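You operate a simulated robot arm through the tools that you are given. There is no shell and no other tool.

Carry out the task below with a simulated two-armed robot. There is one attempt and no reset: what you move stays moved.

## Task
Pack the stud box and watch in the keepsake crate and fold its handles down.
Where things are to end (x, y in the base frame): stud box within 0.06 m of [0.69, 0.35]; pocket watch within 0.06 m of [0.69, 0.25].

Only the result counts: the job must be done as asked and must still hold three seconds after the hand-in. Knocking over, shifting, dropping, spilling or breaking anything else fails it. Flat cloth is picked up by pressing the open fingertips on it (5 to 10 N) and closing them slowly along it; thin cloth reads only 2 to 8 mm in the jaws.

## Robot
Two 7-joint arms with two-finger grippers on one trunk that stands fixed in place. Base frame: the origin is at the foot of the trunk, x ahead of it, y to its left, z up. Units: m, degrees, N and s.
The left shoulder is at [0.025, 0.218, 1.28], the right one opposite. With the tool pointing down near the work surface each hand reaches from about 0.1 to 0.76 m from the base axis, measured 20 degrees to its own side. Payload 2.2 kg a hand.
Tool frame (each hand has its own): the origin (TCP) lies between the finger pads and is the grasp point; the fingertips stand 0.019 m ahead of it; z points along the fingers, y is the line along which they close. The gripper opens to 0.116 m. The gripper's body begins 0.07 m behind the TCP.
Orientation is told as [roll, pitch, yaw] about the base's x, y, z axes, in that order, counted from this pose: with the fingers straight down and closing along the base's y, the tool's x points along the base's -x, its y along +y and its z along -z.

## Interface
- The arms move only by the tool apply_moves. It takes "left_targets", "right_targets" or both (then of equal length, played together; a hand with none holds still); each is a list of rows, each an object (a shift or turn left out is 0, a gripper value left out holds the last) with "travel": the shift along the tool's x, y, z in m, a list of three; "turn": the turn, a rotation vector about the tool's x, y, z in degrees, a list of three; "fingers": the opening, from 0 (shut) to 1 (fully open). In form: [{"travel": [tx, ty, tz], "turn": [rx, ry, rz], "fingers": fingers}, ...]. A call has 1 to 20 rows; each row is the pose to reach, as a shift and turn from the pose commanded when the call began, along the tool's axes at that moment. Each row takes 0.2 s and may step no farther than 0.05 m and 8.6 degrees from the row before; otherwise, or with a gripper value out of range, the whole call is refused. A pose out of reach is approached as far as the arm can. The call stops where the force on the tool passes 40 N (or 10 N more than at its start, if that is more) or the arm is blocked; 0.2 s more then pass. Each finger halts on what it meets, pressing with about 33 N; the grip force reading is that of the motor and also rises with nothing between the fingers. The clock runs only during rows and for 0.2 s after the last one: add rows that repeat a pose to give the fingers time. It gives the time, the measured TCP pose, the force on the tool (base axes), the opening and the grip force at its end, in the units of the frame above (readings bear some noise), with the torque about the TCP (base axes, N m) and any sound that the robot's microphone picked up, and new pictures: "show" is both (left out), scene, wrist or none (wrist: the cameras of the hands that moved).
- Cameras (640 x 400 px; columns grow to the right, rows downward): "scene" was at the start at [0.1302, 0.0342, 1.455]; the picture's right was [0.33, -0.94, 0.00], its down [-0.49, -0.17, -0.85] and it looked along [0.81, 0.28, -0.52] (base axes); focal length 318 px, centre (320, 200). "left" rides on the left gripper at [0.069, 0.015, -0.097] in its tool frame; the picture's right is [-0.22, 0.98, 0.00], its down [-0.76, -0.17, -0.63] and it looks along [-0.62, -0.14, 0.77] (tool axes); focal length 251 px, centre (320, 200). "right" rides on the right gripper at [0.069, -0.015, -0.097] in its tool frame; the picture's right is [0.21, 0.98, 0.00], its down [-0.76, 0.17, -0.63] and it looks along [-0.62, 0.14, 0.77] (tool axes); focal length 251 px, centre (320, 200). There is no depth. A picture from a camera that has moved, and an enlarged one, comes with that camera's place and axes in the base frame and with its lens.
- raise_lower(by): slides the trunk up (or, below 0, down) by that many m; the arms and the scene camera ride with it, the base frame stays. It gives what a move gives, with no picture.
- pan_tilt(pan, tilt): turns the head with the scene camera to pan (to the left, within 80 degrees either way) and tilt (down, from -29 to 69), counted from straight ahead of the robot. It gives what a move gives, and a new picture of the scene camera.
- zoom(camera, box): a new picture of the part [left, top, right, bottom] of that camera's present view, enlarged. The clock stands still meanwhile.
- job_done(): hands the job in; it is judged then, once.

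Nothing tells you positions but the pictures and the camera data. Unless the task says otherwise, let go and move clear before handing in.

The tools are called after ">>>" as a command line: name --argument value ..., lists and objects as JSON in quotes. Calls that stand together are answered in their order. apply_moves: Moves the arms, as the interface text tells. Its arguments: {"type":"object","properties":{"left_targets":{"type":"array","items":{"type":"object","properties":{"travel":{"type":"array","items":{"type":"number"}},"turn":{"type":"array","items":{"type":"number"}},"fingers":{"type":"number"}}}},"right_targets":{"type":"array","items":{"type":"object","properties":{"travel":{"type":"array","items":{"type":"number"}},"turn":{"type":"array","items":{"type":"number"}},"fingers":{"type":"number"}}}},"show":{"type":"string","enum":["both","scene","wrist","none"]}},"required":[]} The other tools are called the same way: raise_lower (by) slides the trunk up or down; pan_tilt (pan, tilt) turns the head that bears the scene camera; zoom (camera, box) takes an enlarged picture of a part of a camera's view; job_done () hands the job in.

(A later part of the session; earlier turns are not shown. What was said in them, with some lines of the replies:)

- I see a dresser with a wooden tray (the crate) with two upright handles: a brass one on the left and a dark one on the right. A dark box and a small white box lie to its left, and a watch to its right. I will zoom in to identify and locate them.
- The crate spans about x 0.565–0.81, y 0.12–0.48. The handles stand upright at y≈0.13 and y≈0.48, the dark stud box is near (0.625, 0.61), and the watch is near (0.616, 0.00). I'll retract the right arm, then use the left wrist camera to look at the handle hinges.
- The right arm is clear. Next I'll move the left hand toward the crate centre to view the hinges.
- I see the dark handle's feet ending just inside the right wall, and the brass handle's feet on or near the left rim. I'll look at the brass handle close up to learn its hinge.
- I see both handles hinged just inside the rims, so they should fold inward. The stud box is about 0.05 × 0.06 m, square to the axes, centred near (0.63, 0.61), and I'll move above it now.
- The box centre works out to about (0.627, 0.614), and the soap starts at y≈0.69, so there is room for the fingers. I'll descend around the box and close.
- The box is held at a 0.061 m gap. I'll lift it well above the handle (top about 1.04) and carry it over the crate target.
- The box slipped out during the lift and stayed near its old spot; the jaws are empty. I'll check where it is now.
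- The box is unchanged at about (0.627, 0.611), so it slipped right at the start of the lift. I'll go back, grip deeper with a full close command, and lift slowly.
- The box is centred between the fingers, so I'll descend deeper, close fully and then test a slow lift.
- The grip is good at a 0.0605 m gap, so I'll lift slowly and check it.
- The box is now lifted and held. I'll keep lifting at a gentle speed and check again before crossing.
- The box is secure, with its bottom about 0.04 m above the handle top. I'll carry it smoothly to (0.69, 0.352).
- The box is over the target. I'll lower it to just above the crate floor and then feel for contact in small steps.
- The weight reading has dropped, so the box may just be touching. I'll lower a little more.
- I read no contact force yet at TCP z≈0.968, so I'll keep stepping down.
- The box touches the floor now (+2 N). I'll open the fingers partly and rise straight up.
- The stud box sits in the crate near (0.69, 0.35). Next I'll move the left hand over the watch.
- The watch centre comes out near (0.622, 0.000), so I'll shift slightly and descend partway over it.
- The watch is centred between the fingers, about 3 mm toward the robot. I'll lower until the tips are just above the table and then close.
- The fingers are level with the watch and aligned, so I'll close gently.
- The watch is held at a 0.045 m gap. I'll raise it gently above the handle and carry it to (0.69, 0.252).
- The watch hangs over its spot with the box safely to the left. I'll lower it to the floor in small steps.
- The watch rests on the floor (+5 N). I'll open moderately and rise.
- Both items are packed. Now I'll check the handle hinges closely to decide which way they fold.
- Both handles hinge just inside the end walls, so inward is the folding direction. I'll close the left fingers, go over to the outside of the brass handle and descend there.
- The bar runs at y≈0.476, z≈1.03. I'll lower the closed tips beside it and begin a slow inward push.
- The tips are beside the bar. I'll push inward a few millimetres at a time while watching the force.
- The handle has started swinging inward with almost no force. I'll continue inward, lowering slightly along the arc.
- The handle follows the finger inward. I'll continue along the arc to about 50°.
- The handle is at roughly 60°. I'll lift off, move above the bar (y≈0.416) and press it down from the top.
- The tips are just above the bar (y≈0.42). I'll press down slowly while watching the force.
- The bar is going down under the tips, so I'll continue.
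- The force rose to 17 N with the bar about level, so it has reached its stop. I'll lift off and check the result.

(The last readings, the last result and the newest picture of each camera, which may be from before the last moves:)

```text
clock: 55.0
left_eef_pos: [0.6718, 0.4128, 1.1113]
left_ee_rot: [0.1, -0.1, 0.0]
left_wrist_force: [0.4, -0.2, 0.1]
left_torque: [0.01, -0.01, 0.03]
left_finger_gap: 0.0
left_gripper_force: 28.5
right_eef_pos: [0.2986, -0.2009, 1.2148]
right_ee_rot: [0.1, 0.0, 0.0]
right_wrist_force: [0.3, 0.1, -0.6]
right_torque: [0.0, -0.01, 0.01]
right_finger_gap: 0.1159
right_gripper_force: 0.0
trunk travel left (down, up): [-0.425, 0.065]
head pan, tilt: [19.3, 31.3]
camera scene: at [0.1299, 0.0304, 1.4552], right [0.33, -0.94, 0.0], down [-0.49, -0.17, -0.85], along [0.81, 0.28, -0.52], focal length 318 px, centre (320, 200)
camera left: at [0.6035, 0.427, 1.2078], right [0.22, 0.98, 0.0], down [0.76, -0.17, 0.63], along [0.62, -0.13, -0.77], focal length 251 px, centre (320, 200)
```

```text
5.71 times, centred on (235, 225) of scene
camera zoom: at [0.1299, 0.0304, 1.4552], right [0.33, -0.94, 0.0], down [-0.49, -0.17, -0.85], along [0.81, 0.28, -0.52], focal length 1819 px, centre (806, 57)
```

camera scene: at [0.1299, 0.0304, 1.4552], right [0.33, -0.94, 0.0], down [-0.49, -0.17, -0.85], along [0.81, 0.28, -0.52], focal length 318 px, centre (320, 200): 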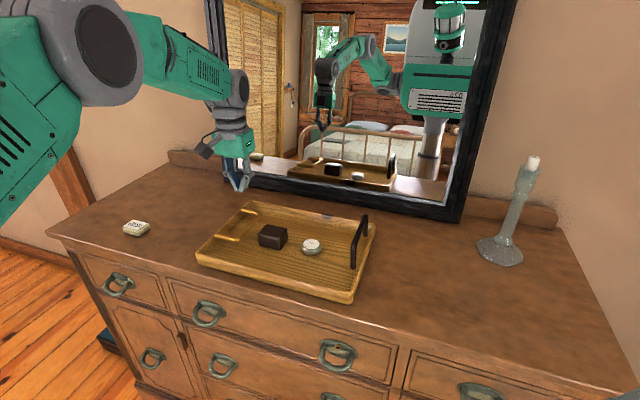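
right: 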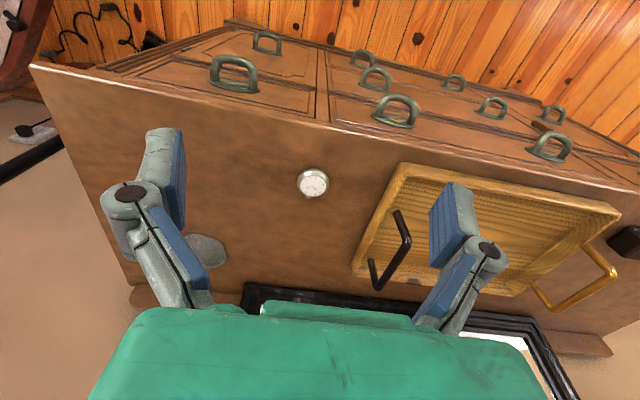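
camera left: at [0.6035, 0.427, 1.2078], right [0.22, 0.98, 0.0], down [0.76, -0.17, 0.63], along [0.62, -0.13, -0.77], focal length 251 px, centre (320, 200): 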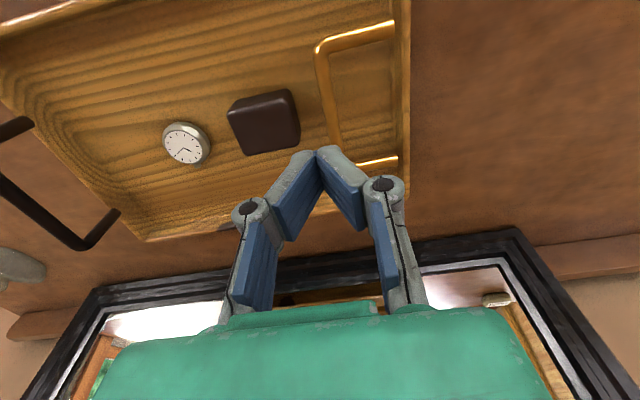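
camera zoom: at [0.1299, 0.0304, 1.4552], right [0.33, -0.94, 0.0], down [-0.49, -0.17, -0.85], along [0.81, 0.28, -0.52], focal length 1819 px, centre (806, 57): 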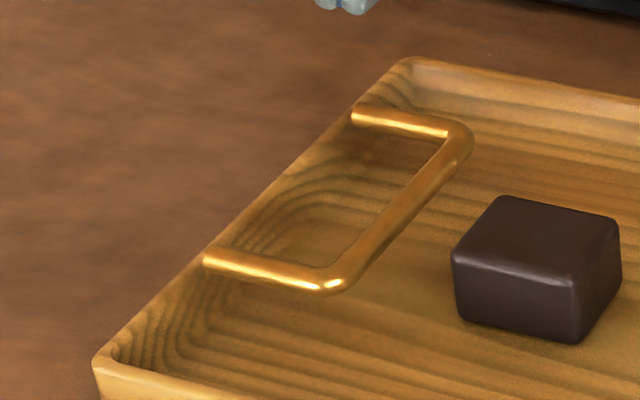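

The brass handle lies flat and the crate has not moved. Next I'll go over to the outer side of the dark handle (y≈0.088).

>>> apply_moves --left_targets '[{"travel": [0, -0.025, -0.01]}, {"travel": [0, -0.065, -0.01]}, {"travel": [0, -0.105, -0.01]}, {"travel": [0, -0.145, -0.01]}, {"travel": [0, -0.185, -0.01]}, {"travel": [0, -0.225, -0.01]}, {"travel": [0, -0.265, -0.01]}, {"travel": [0, -0.3, -0.01]}, {"travel": [0, -0.325, -0.0]}, {"travel": [0, -0.325, 0.01]}]' --show "both"

>>> zoom --camera "scene" --box '[320, 160, 440, 280]'

```text
clock: 57.2
left_eef_pos: [0.6718, 0.0864, 1.1014]
left_ee_rot: [0.2, -0.1, 0.0]
left_wrist_force: [0.6, -0.2, -0.1]
left_torque: [-0.01, -0.01, 0.01]
left_finger_gap: 0.0003
left_gripper_force: 28.1
right_eef_pos: [0.2998, -0.2001, 1.2145]
right_ee_rot: [0.2, -0.1, 0.0]
right_wrist_force: [0.6, -0.8, 0.4]
right_torque: [-0.02, 0.03, 0.0]
right_finger_gap: 0.1161
right_gripper_force: 0.1
trunk travel left (down, up): [-0.425, 0.065]
head pan, tilt: [19.3, 31.3]
camera scene: at [0.1305, 0.0286, 1.4551], right [0.33, -0.94, 0.0], down [-0.49, -0.17, -0.85], along [0.8, 0.28, -0.52], focal length 318 px, centre (320, 200)
camera left: at [0.6042, 0.1013, 1.1969], right [0.21, 0.98, 0.0], down [0.76, -0.17, 0.63], along [0.62, -0.13, -0.77], focal length 251 px, centre (320, 200)
```

scene: 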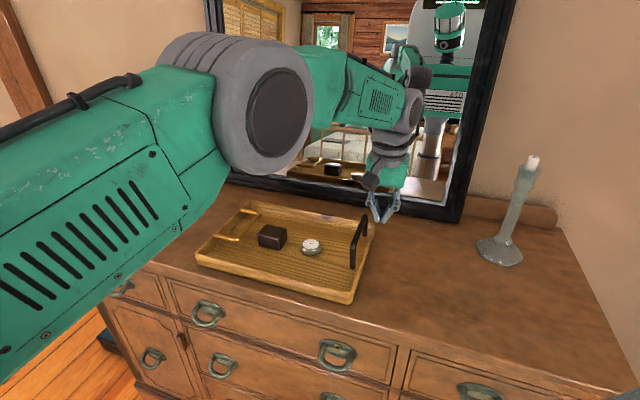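
left: 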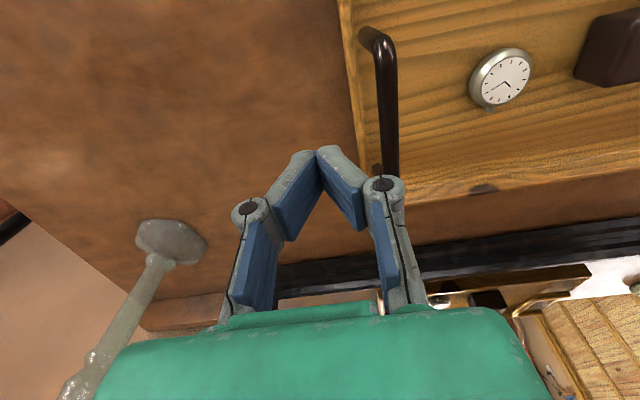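

```text
3.33 times, centred on (380, 220) of scene
camera zoom: at [0.1305, 0.0286, 1.4551], right [0.33, -0.94, 0.0], down [-0.49, -0.17, -0.85], along [0.8, 0.28, -0.52], focal length 1061 px, centre (120, 133)
```

zoom: 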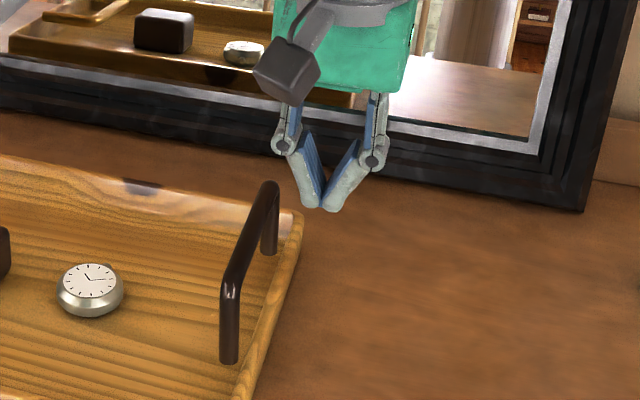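

The bar is at y≈0.133. I'll lower the tips beside it on the outside, approach, and begin the slow push inward (+y).

>>> apply_moves --left_targets '[{"travel": [0, 0, 0.03]}, {"travel": [0, 0, 0.052]}, {"travel": [0, 0, 0.062]}, {"travel": [0, 0.008, 0.062]}, {"travel": [0, 0.016, 0.062]}, {"travel": [0, 0.024, 0.062]}]' --show "none"

>>> zoom --camera "scene" --box '[320, 180, 440, 280]'

>>> apply_moves --left_targets '[{"travel": [0, 0.004, 0]}, {"travel": [0, 0.008, 0]}, {"travel": [0, 0.012, 0]}]' --show "none"

>>> zoom --camera "scene" --box '[320, 180, 440, 280]'

```text
clock: 58.6
left_eef_pos: [0.6723, 0.1112, 1.0382]
left_ee_rot: [0.0, -0.3, 0.0]
left_wrist_force: [0.2, -0.8, 1.0]
left_torque: [0.04, 0.04, 0.02]
left_finger_gap: 0.0001
left_gripper_force: 27.9
right_eef_pos: [0.2996, -0.2004, 1.2147]
right_ee_rot: [0.1, -0.1, -0.1]
right_wrist_force: [0.3, 0.3, -0.7]
right_torque: [0.02, 0.01, 0.0]
right_finger_gap: 0.1159
right_gripper_force: 0.1
trunk travel left (down, up): [-0.425, 0.065]
head pan, tilt: [19.3, 31.3]
```

```text
4.00 times, centred on (380, 230) of scene
camera zoom: at [0.1302, 0.029, 1.4552], right [0.33, -0.94, 0.0], down [-0.49, -0.17, -0.85], along [0.81, 0.28, -0.52], focal length 1274 px, centre (80, 80)
```

zoom: 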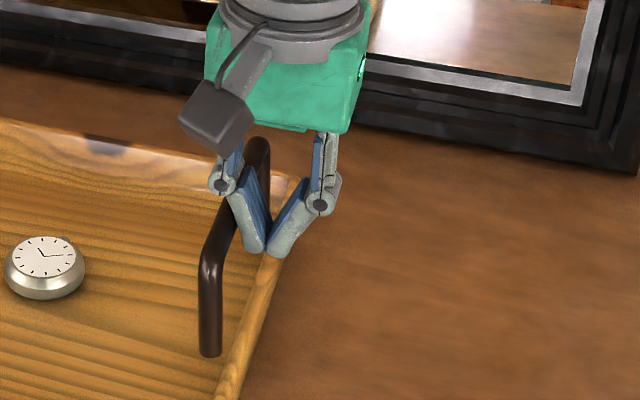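

```text
clock: 59.4
left_eef_pos: [0.6735, 0.1231, 1.0403]
left_ee_rot: [0.2, -0.1, 0.0]
left_wrist_force: [-0.3, -1.4, 1.0]
left_torque: [0.0, 0.01, 0.01]
left_finger_gap: 0.0001
left_gripper_force: 28.5
right_eef_pos: [0.2985, -0.1997, 1.215]
right_ee_rot: [0.2, -0.1, 0.0]
right_wrist_force: [-0.4, 0.3, -1.3]
right_torque: [0.01, 0.03, -0.02]
right_finger_gap: 0.1159
right_gripper_force: 0.0
trunk travel left (down, up): [-0.425, 0.065]
head pan, tilt: [19.3, 31.3]
```

```text
4.00 times, centred on (380, 230) of scene
camera zoom: at [0.1302, 0.0288, 1.4552], right [0.33, -0.94, 0.0], down [-0.49, -0.17, -0.85], along [0.81, 0.28, -0.52], focal length 1274 px, centre (80, 80)
```

zoom: 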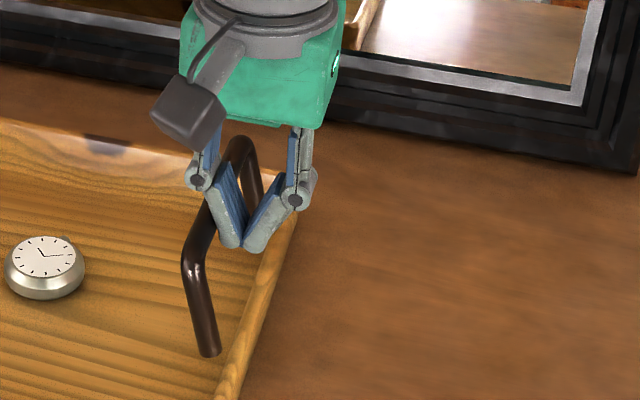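

The dark handle swings inward freely too, so I'll continue along the arc.

>>> apply_moves --left_targets '[{"travel": [0, 0.005, 0.0]}, {"travel": [0, 0.01, 0.001]}, {"travel": [0, 0.015, 0.002]}, {"travel": [0, 0.02, 0.004]}, {"travel": [0, 0.025, 0.007]}, {"travel": [0, 0.03, 0.01]}, {"travel": [0, 0.035, 0.013]}, {"travel": [0, 0.04, 0.016]}]' --show "wrist"

>>> zoom --camera "scene" --box '[320, 180, 440, 280]'

```text
clock: 61.2
left_eef_pos: [0.6731, 0.1621, 1.0232]
left_ee_rot: [0.2, -0.1, -0.2]
left_wrist_force: [0.7, -2.2, 0.0]
left_torque: [-0.02, -0.01, 0.02]
left_finger_gap: 0.0
left_gripper_force: 28.9
right_eef_pos: [0.299, -0.2015, 1.215]
right_ee_rot: [0.1, -0.1, 0.0]
right_wrist_force: [0.4, -0.1, 0.1]
right_torque: [0.02, 0.01, 0.01]
right_finger_gap: 0.1159
right_gripper_force: 0.0
trunk travel left (down, up): [-0.425, 0.065]
head pan, tilt: [19.3, 31.3]
camera left: at [0.6053, 0.1775, 1.1202], right [0.22, 0.98, 0.0], down [0.76, -0.17, 0.63], along [0.62, -0.13, -0.77], focal length 251 px, centre (320, 200)
```

left: 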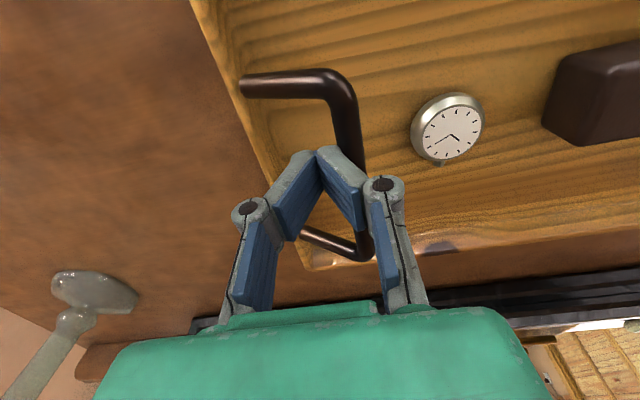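

```text
4.00 times, centred on (380, 230) of scene
camera zoom: at [0.1304, 0.0289, 1.4551], right [0.33, -0.94, 0.0], down [-0.49, -0.17, -0.85], along [0.81, 0.28, -0.52], focal length 1274 px, centre (80, 80)
```

zoom: 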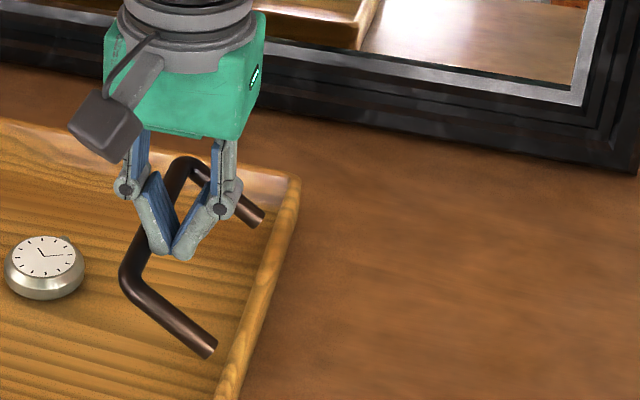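

The dark handle is at about 50°. I'll lift off, move above the bar and press down, easing toward +y as it folds.

>>> apply_moves --left_targets '[{"travel": [0, -0.003, -0.015]}, {"travel": [0, -0.003, -0.035]}, {"travel": [0, 0.01, -0.035]}, {"travel": [0, 0.025, -0.03]}, {"travel": [0, 0.026, -0.02]}, {"travel": [0, 0.027, -0.01]}, {"travel": [0, 0.029, 0.0]}, {"travel": [0, 0.031, 0.008]}]' --show "wrist"

>>> zoom --camera "scene" --box '[300, 180, 420, 280]'

```text
clock: 63.0
left_eef_pos: [0.6735, 0.195, 1.0161]
left_ee_rot: [0.0, -0.2, 0.0]
left_wrist_force: [0.0, 2.1, 1.8]
left_torque: [0.03, 0.03, 0.0]
left_finger_gap: 0.0
left_gripper_force: 28.3
right_eef_pos: [0.3006, -0.1982, 1.2148]
right_ee_rot: [0.1, -0.2, 0.0]
right_wrist_force: [-0.6, 0.2, 0.5]
right_torque: [-0.01, 0.01, -0.01]
right_finger_gap: 0.1158
right_gripper_force: 0.1
trunk travel left (down, up): [-0.425, 0.065]
head pan, tilt: [19.3, 31.3]
camera left: at [0.6051, 0.2115, 1.1118], right [0.21, 0.98, 0.0], down [0.76, -0.17, 0.63], along [0.62, -0.14, -0.77], focal length 251 px, centre (320, 200)
```

left: 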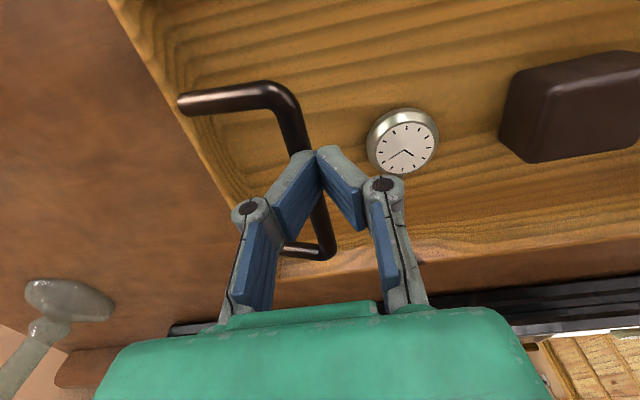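

```text
4.00 times, centred on (360, 230) of scene
camera zoom: at [0.1303, 0.033, 1.4551], right [0.33, -0.94, 0.0], down [-0.49, -0.17, -0.85], along [0.8, 0.28, -0.52], focal length 1274 px, centre (160, 80)
```

zoom: 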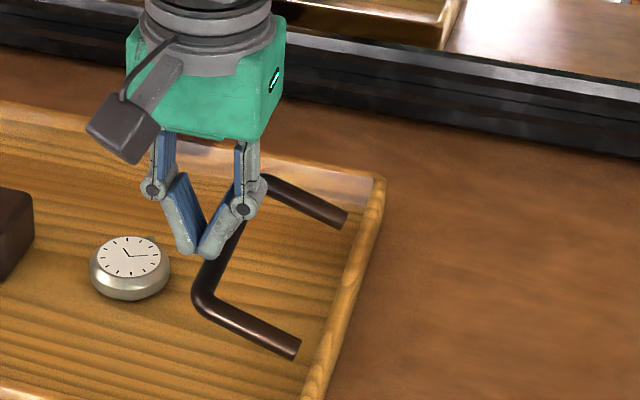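

The bar (y≈0.188) is slightly outside the tip centre. I'll lift a bit, shift 6 mm outward and press straight down.

>>> apply_moves --left_targets '[{"travel": [0, 0, -0.01]}, {"travel": [0, 0, -0.016]}, {"travel": [0, -0.006, -0.016]}, {"travel": [0, -0.007, -0.01]}, {"travel": [0, -0.007, -0.004]}, {"travel": [0, -0.006, 0.002]}, {"travel": [0, -0.005, 0.007]}, {"travel": [0, -0.004, 0.012]}]' --show "wrist"

>>> zoom --camera "scene" --box '[300, 180, 420, 280]'

```text
clock: 64.8
left_eef_pos: [0.6722, 0.1892, 1.0045]
left_ee_rot: [0.1, -0.1, 0.0]
left_wrist_force: [-0.2, -0.2, -0.3]
left_torque: [0.04, 0.04, 0.01]
left_finger_gap: 0.0001
left_gripper_force: 28.4
right_eef_pos: [0.2992, -0.2002, 1.215]
right_ee_rot: [-0.1, -0.1, 0.0]
right_wrist_force: [-0.4, 0.0, 0.0]
right_torque: [0.0, 0.0, 0.01]
right_finger_gap: 0.1162
right_gripper_force: 0.0
trunk travel left (down, up): [-0.425, 0.065]
head pan, tilt: [19.3, 31.3]
camera left: at [0.6047, 0.2053, 1.1002], right [0.22, 0.98, 0.0], down [0.76, -0.17, 0.63], along [0.62, -0.13, -0.77], focal length 251 px, centre (320, 200)
```

left: 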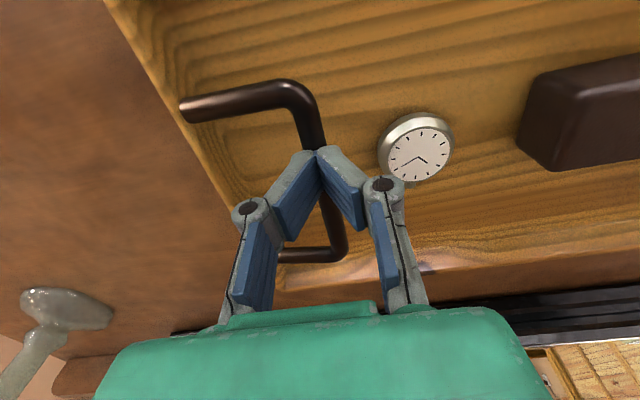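

```text
4.00 times, centred on (360, 230) of scene
camera zoom: at [0.1303, 0.0299, 1.4551], right [0.33, -0.94, 0.0], down [-0.49, -0.17, -0.85], along [0.81, 0.28, -0.52], focal length 1274 px, centre (160, 80)
```

zoom: 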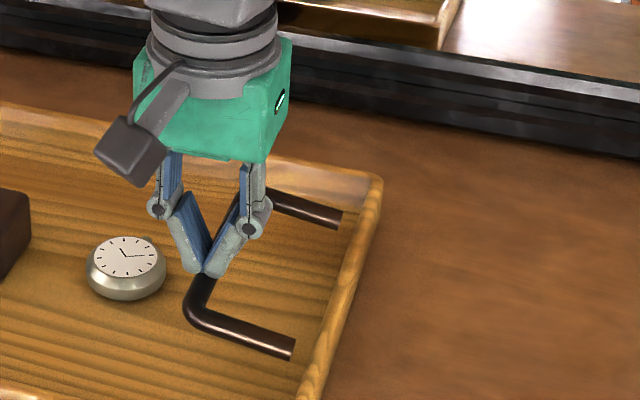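

Now the bar is directly under the tips and going down. I'll press the last part gently.

>>> apply_moves --left_targets '[{"travel": [0, 0.002, 0.004]}, {"travel": [0, 0.003, 0.008]}, {"travel": [0, 0.003, 0.011]}]' --show "none"

>>> zoom --camera "scene" --box '[300, 180, 420, 280]'

```text
clock: 65.6
left_eef_pos: [0.673, 0.1915, 0.9942]
left_ee_rot: [0.2, -0.3, 0.0]
left_wrist_force: [-1.4, -2.0, 12.3]
left_torque: [-0.12, 0.17, 0.03]
left_finger_gap: 0.0
left_gripper_force: 28.8
right_eef_pos: [0.2983, -0.2015, 1.2162]
right_ee_rot: [0.2, -0.1, -0.1]
right_wrist_force: [-0.7, 0.1, -0.5]
right_torque: [0.0, 0.01, -0.02]
right_finger_gap: 0.1157
right_gripper_force: 0.0
trunk travel left (down, up): [-0.425, 0.065]
head pan, tilt: [19.3, 31.3]
```

```text
4.00 times, centred on (360, 230) of scene
camera zoom: at [0.128, 0.028, 1.4556], right [0.33, -0.94, 0.0], down [-0.49, -0.17, -0.85], along [0.81, 0.28, -0.52], focal length 1274 px, centre (160, 80)
```

zoom: 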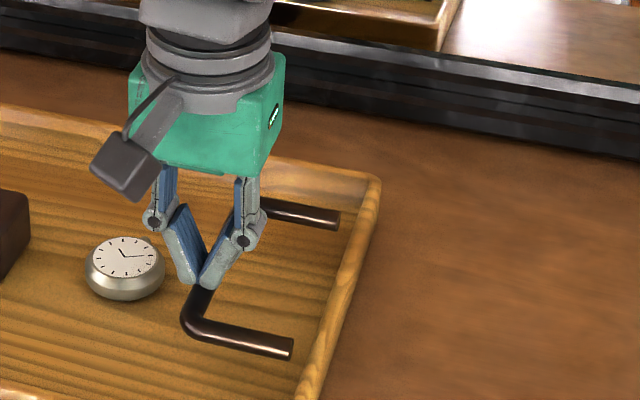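

The force reached 12 N with the tips at about 0.975, which matches the brass handle's stop. I'll lift away and check everything.

>>> apply_moves --left_targets '[{"travel": [0, 0, -0.01]}, {"travel": [0, 0, -0.04]}, {"travel": [0, 0, -0.08]}, {"travel": [0, 0, -0.12]}, {"travel": [0.04, 0.02, -0.14]}, {"travel": [0.08, 0.04, -0.16]}, {"travel": [0.12, 0.06, -0.18]}, {"travel": [0.16, 0.08, -0.19]}, {"travel": [0.2, 0.11, -0.2]}, {"travel": [0.24, 0.14, -0.2]}, {"travel": [0.25, 0.18, -0.2]}, {"travel": [0.25, 0.22, -0.2]}, {"travel": [0.25, 0.26, -0.2]}]' --show "both"

>>> zoom --camera "scene" --box '[190, 170, 390, 300]'

>>> zoom --camera "scene" --box '[310, 190, 390, 280]'

```text
refused: row 9 steps farther than a row can; nothing moved
```

```text
3.08 times, centred on (290, 235) of scene
camera zoom: at [0.128, 0.028, 1.4556], right [0.33, -0.94, 0.0], down [-0.49, -0.17, -0.85], along [0.81, 0.28, -0.52], focal length 980 px, centre (412, 92)
```

zoom: 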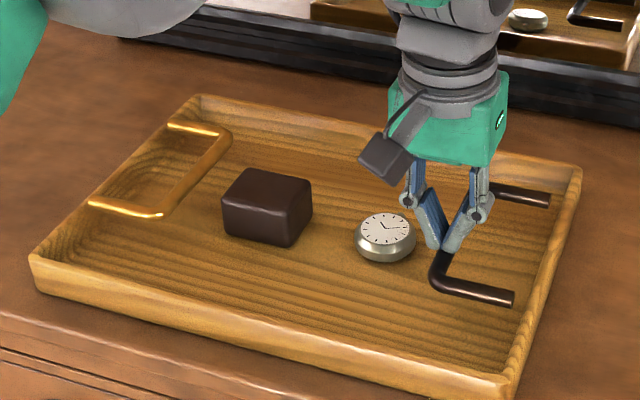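

```text
4.44 times, centred on (350, 235) of scene
camera zoom: at [0.128, 0.028, 1.4556], right [0.33, -0.94, 0.0], down [-0.49, -0.17, -0.85], along [0.81, 0.28, -0.52], focal length 1415 px, centre (187, 44)
```

zoom: 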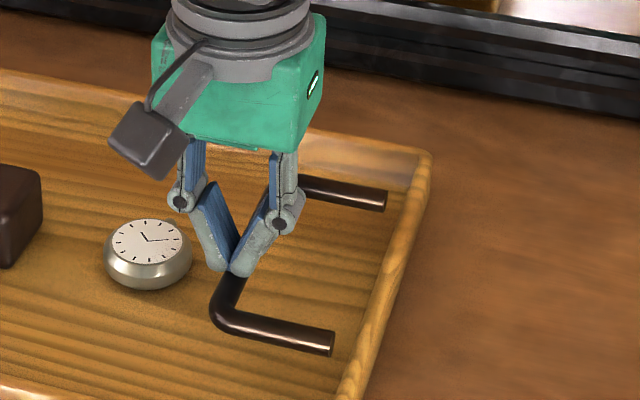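

That call was refused because of one oversize step, so nothing moved. I'll repeat the retreat with smaller steps.

>>> apply_moves --left_targets '[{"travel": [0, 0, -0.01]}, {"travel": [0, 0, -0.04]}, {"travel": [0, 0, -0.08]}, {"travel": [0, 0, -0.12]}, {"travel": [0.035, 0.01, -0.135]}, {"travel": [0.07, 0.02, -0.15]}, {"travel": [0.105, 0.03, -0.165]}, {"travel": [0.14, 0.05, -0.18]}, {"travel": [0.175, 0.07, -0.19]}, {"travel": [0.205, 0.1, -0.2]}, {"travel": [0.225, 0.14, -0.2]}, {"travel": [0.235, 0.18, -0.2]}, {"travel": [0.24, 0.22, -0.2]}, {"travel": [0.24, 0.26, -0.2]}, {"travel": [0.24, 0.3, -0.2]}]' --show "both"

>>> zoom --camera "scene" --box '[190, 170, 390, 300]'

>>> zoom --camera "scene" --box '[310, 190, 390, 280]'

```text
clock: 68.8
left_eef_pos: [0.4323, 0.4966, 1.1916]
left_ee_rot: [-0.1, -0.1, 0.0]
left_wrist_force: [-0.1, 0.0, 0.1]
left_torque: [-0.04, 0.01, -0.02]
left_finger_gap: 0.0
left_gripper_force: 28.6
right_eef_pos: [0.2988, -0.197, 1.2168]
right_ee_rot: [-0.1, -0.1, -0.1]
right_wrist_force: [0.6, -0.1, -0.1]
right_torque: [-0.01, 0.01, 0.0]
right_finger_gap: 0.1159
right_gripper_force: 0.1
trunk travel left (down, up): [-0.425, 0.065]
head pan, tilt: [19.3, 31.3]
camera scene: at [0.1287, 0.035, 1.4552], right [0.33, -0.94, 0.0], down [-0.49, -0.17, -0.85], along [0.81, 0.28, -0.52], focal length 318 px, centre (320, 200)
camera left: at [0.3644, 0.5113, 1.2872], right [0.22, 0.98, 0.0], down [0.76, -0.17, 0.63], along [0.62, -0.14, -0.77], focal length 251 px, centre (320, 200)
```

scene: 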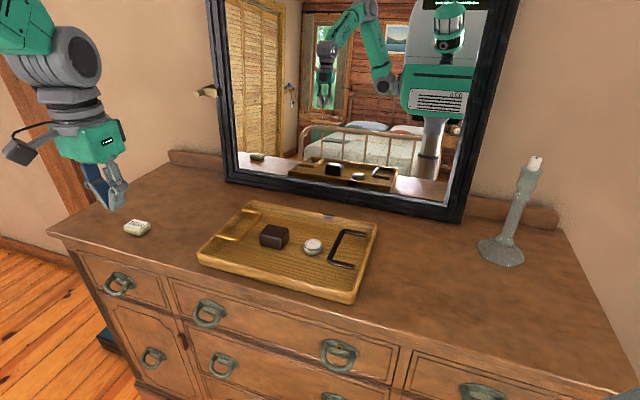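
left: 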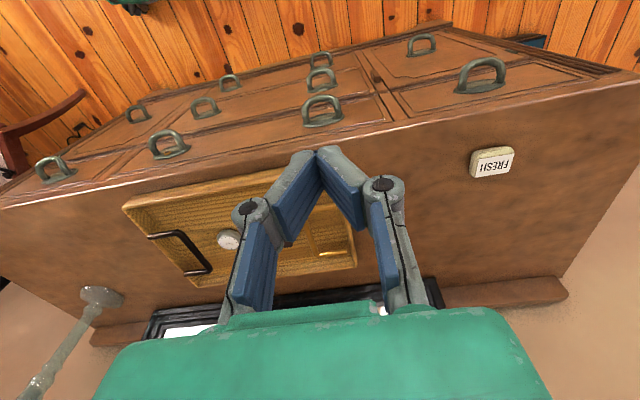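

```text
3.08 times, centred on (290, 235) of scene
camera zoom: at [0.1287, 0.035, 1.4552], right [0.33, -0.94, 0.0], down [-0.49, -0.17, -0.85], along [0.81, 0.28, -0.52], focal length 980 px, centre (412, 92)
```

zoom: 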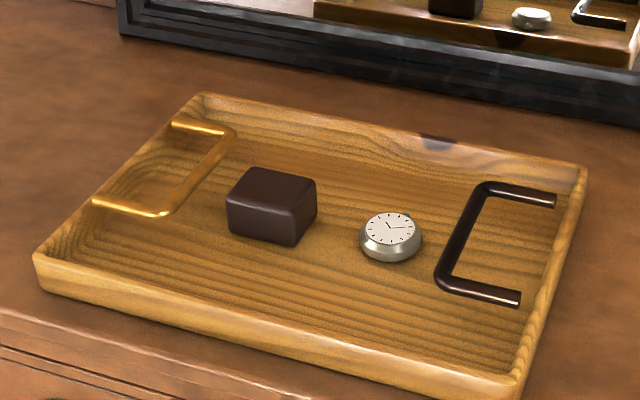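

```text
4.44 times, centred on (350, 235) of scene
camera zoom: at [0.1287, 0.035, 1.4552], right [0.33, -0.94, 0.0], down [-0.49, -0.17, -0.85], along [0.81, 0.28, -0.52], focal length 1415 px, centre (187, 44)
```

zoom: 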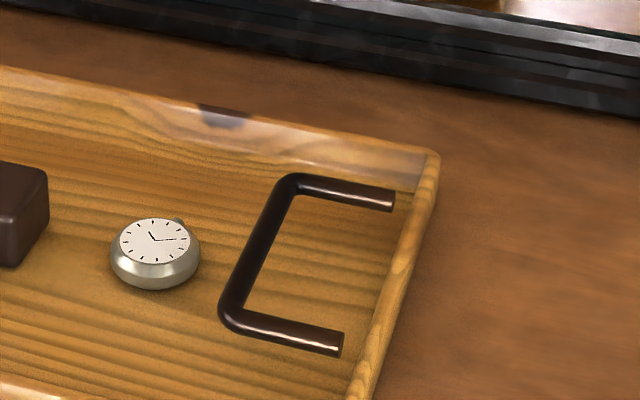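

The stud box is at about (0.687, 0.346) and the watch at about (0.693, 0.248), both inside the crate. Both handles lie level, the crate, soap and candlestick have not moved, and both arms are clear, so I'm handing in.

>>> job_done

```text
The job is handed in.
```

I packed the stud box and the pocket watch in the keepsake crate, folded both handles down, and handed the job in. No verdict came back, so the positions below are my own estimates from the last pictures.

| Item | Target (x, y) | Final estimate (x, y) |
|---|---|---|
| Stud box | 0.69, 0.35 | 0.687, 0.346 |
| Pocket watch | 0.69, 0.25 | 0.693, 0.248 |

- **Handles:** both fold inward. I pressed each one to its stop, and both lie level inside the crate.
- **Slip:** on the first try the stud box slipped from the fingers as the lift began and stayed where it was. The second lift, with a deeper grip, held.
- **Everything else:** I saw no shift in the crate, the soap or the candlestick. Both arms are clear.
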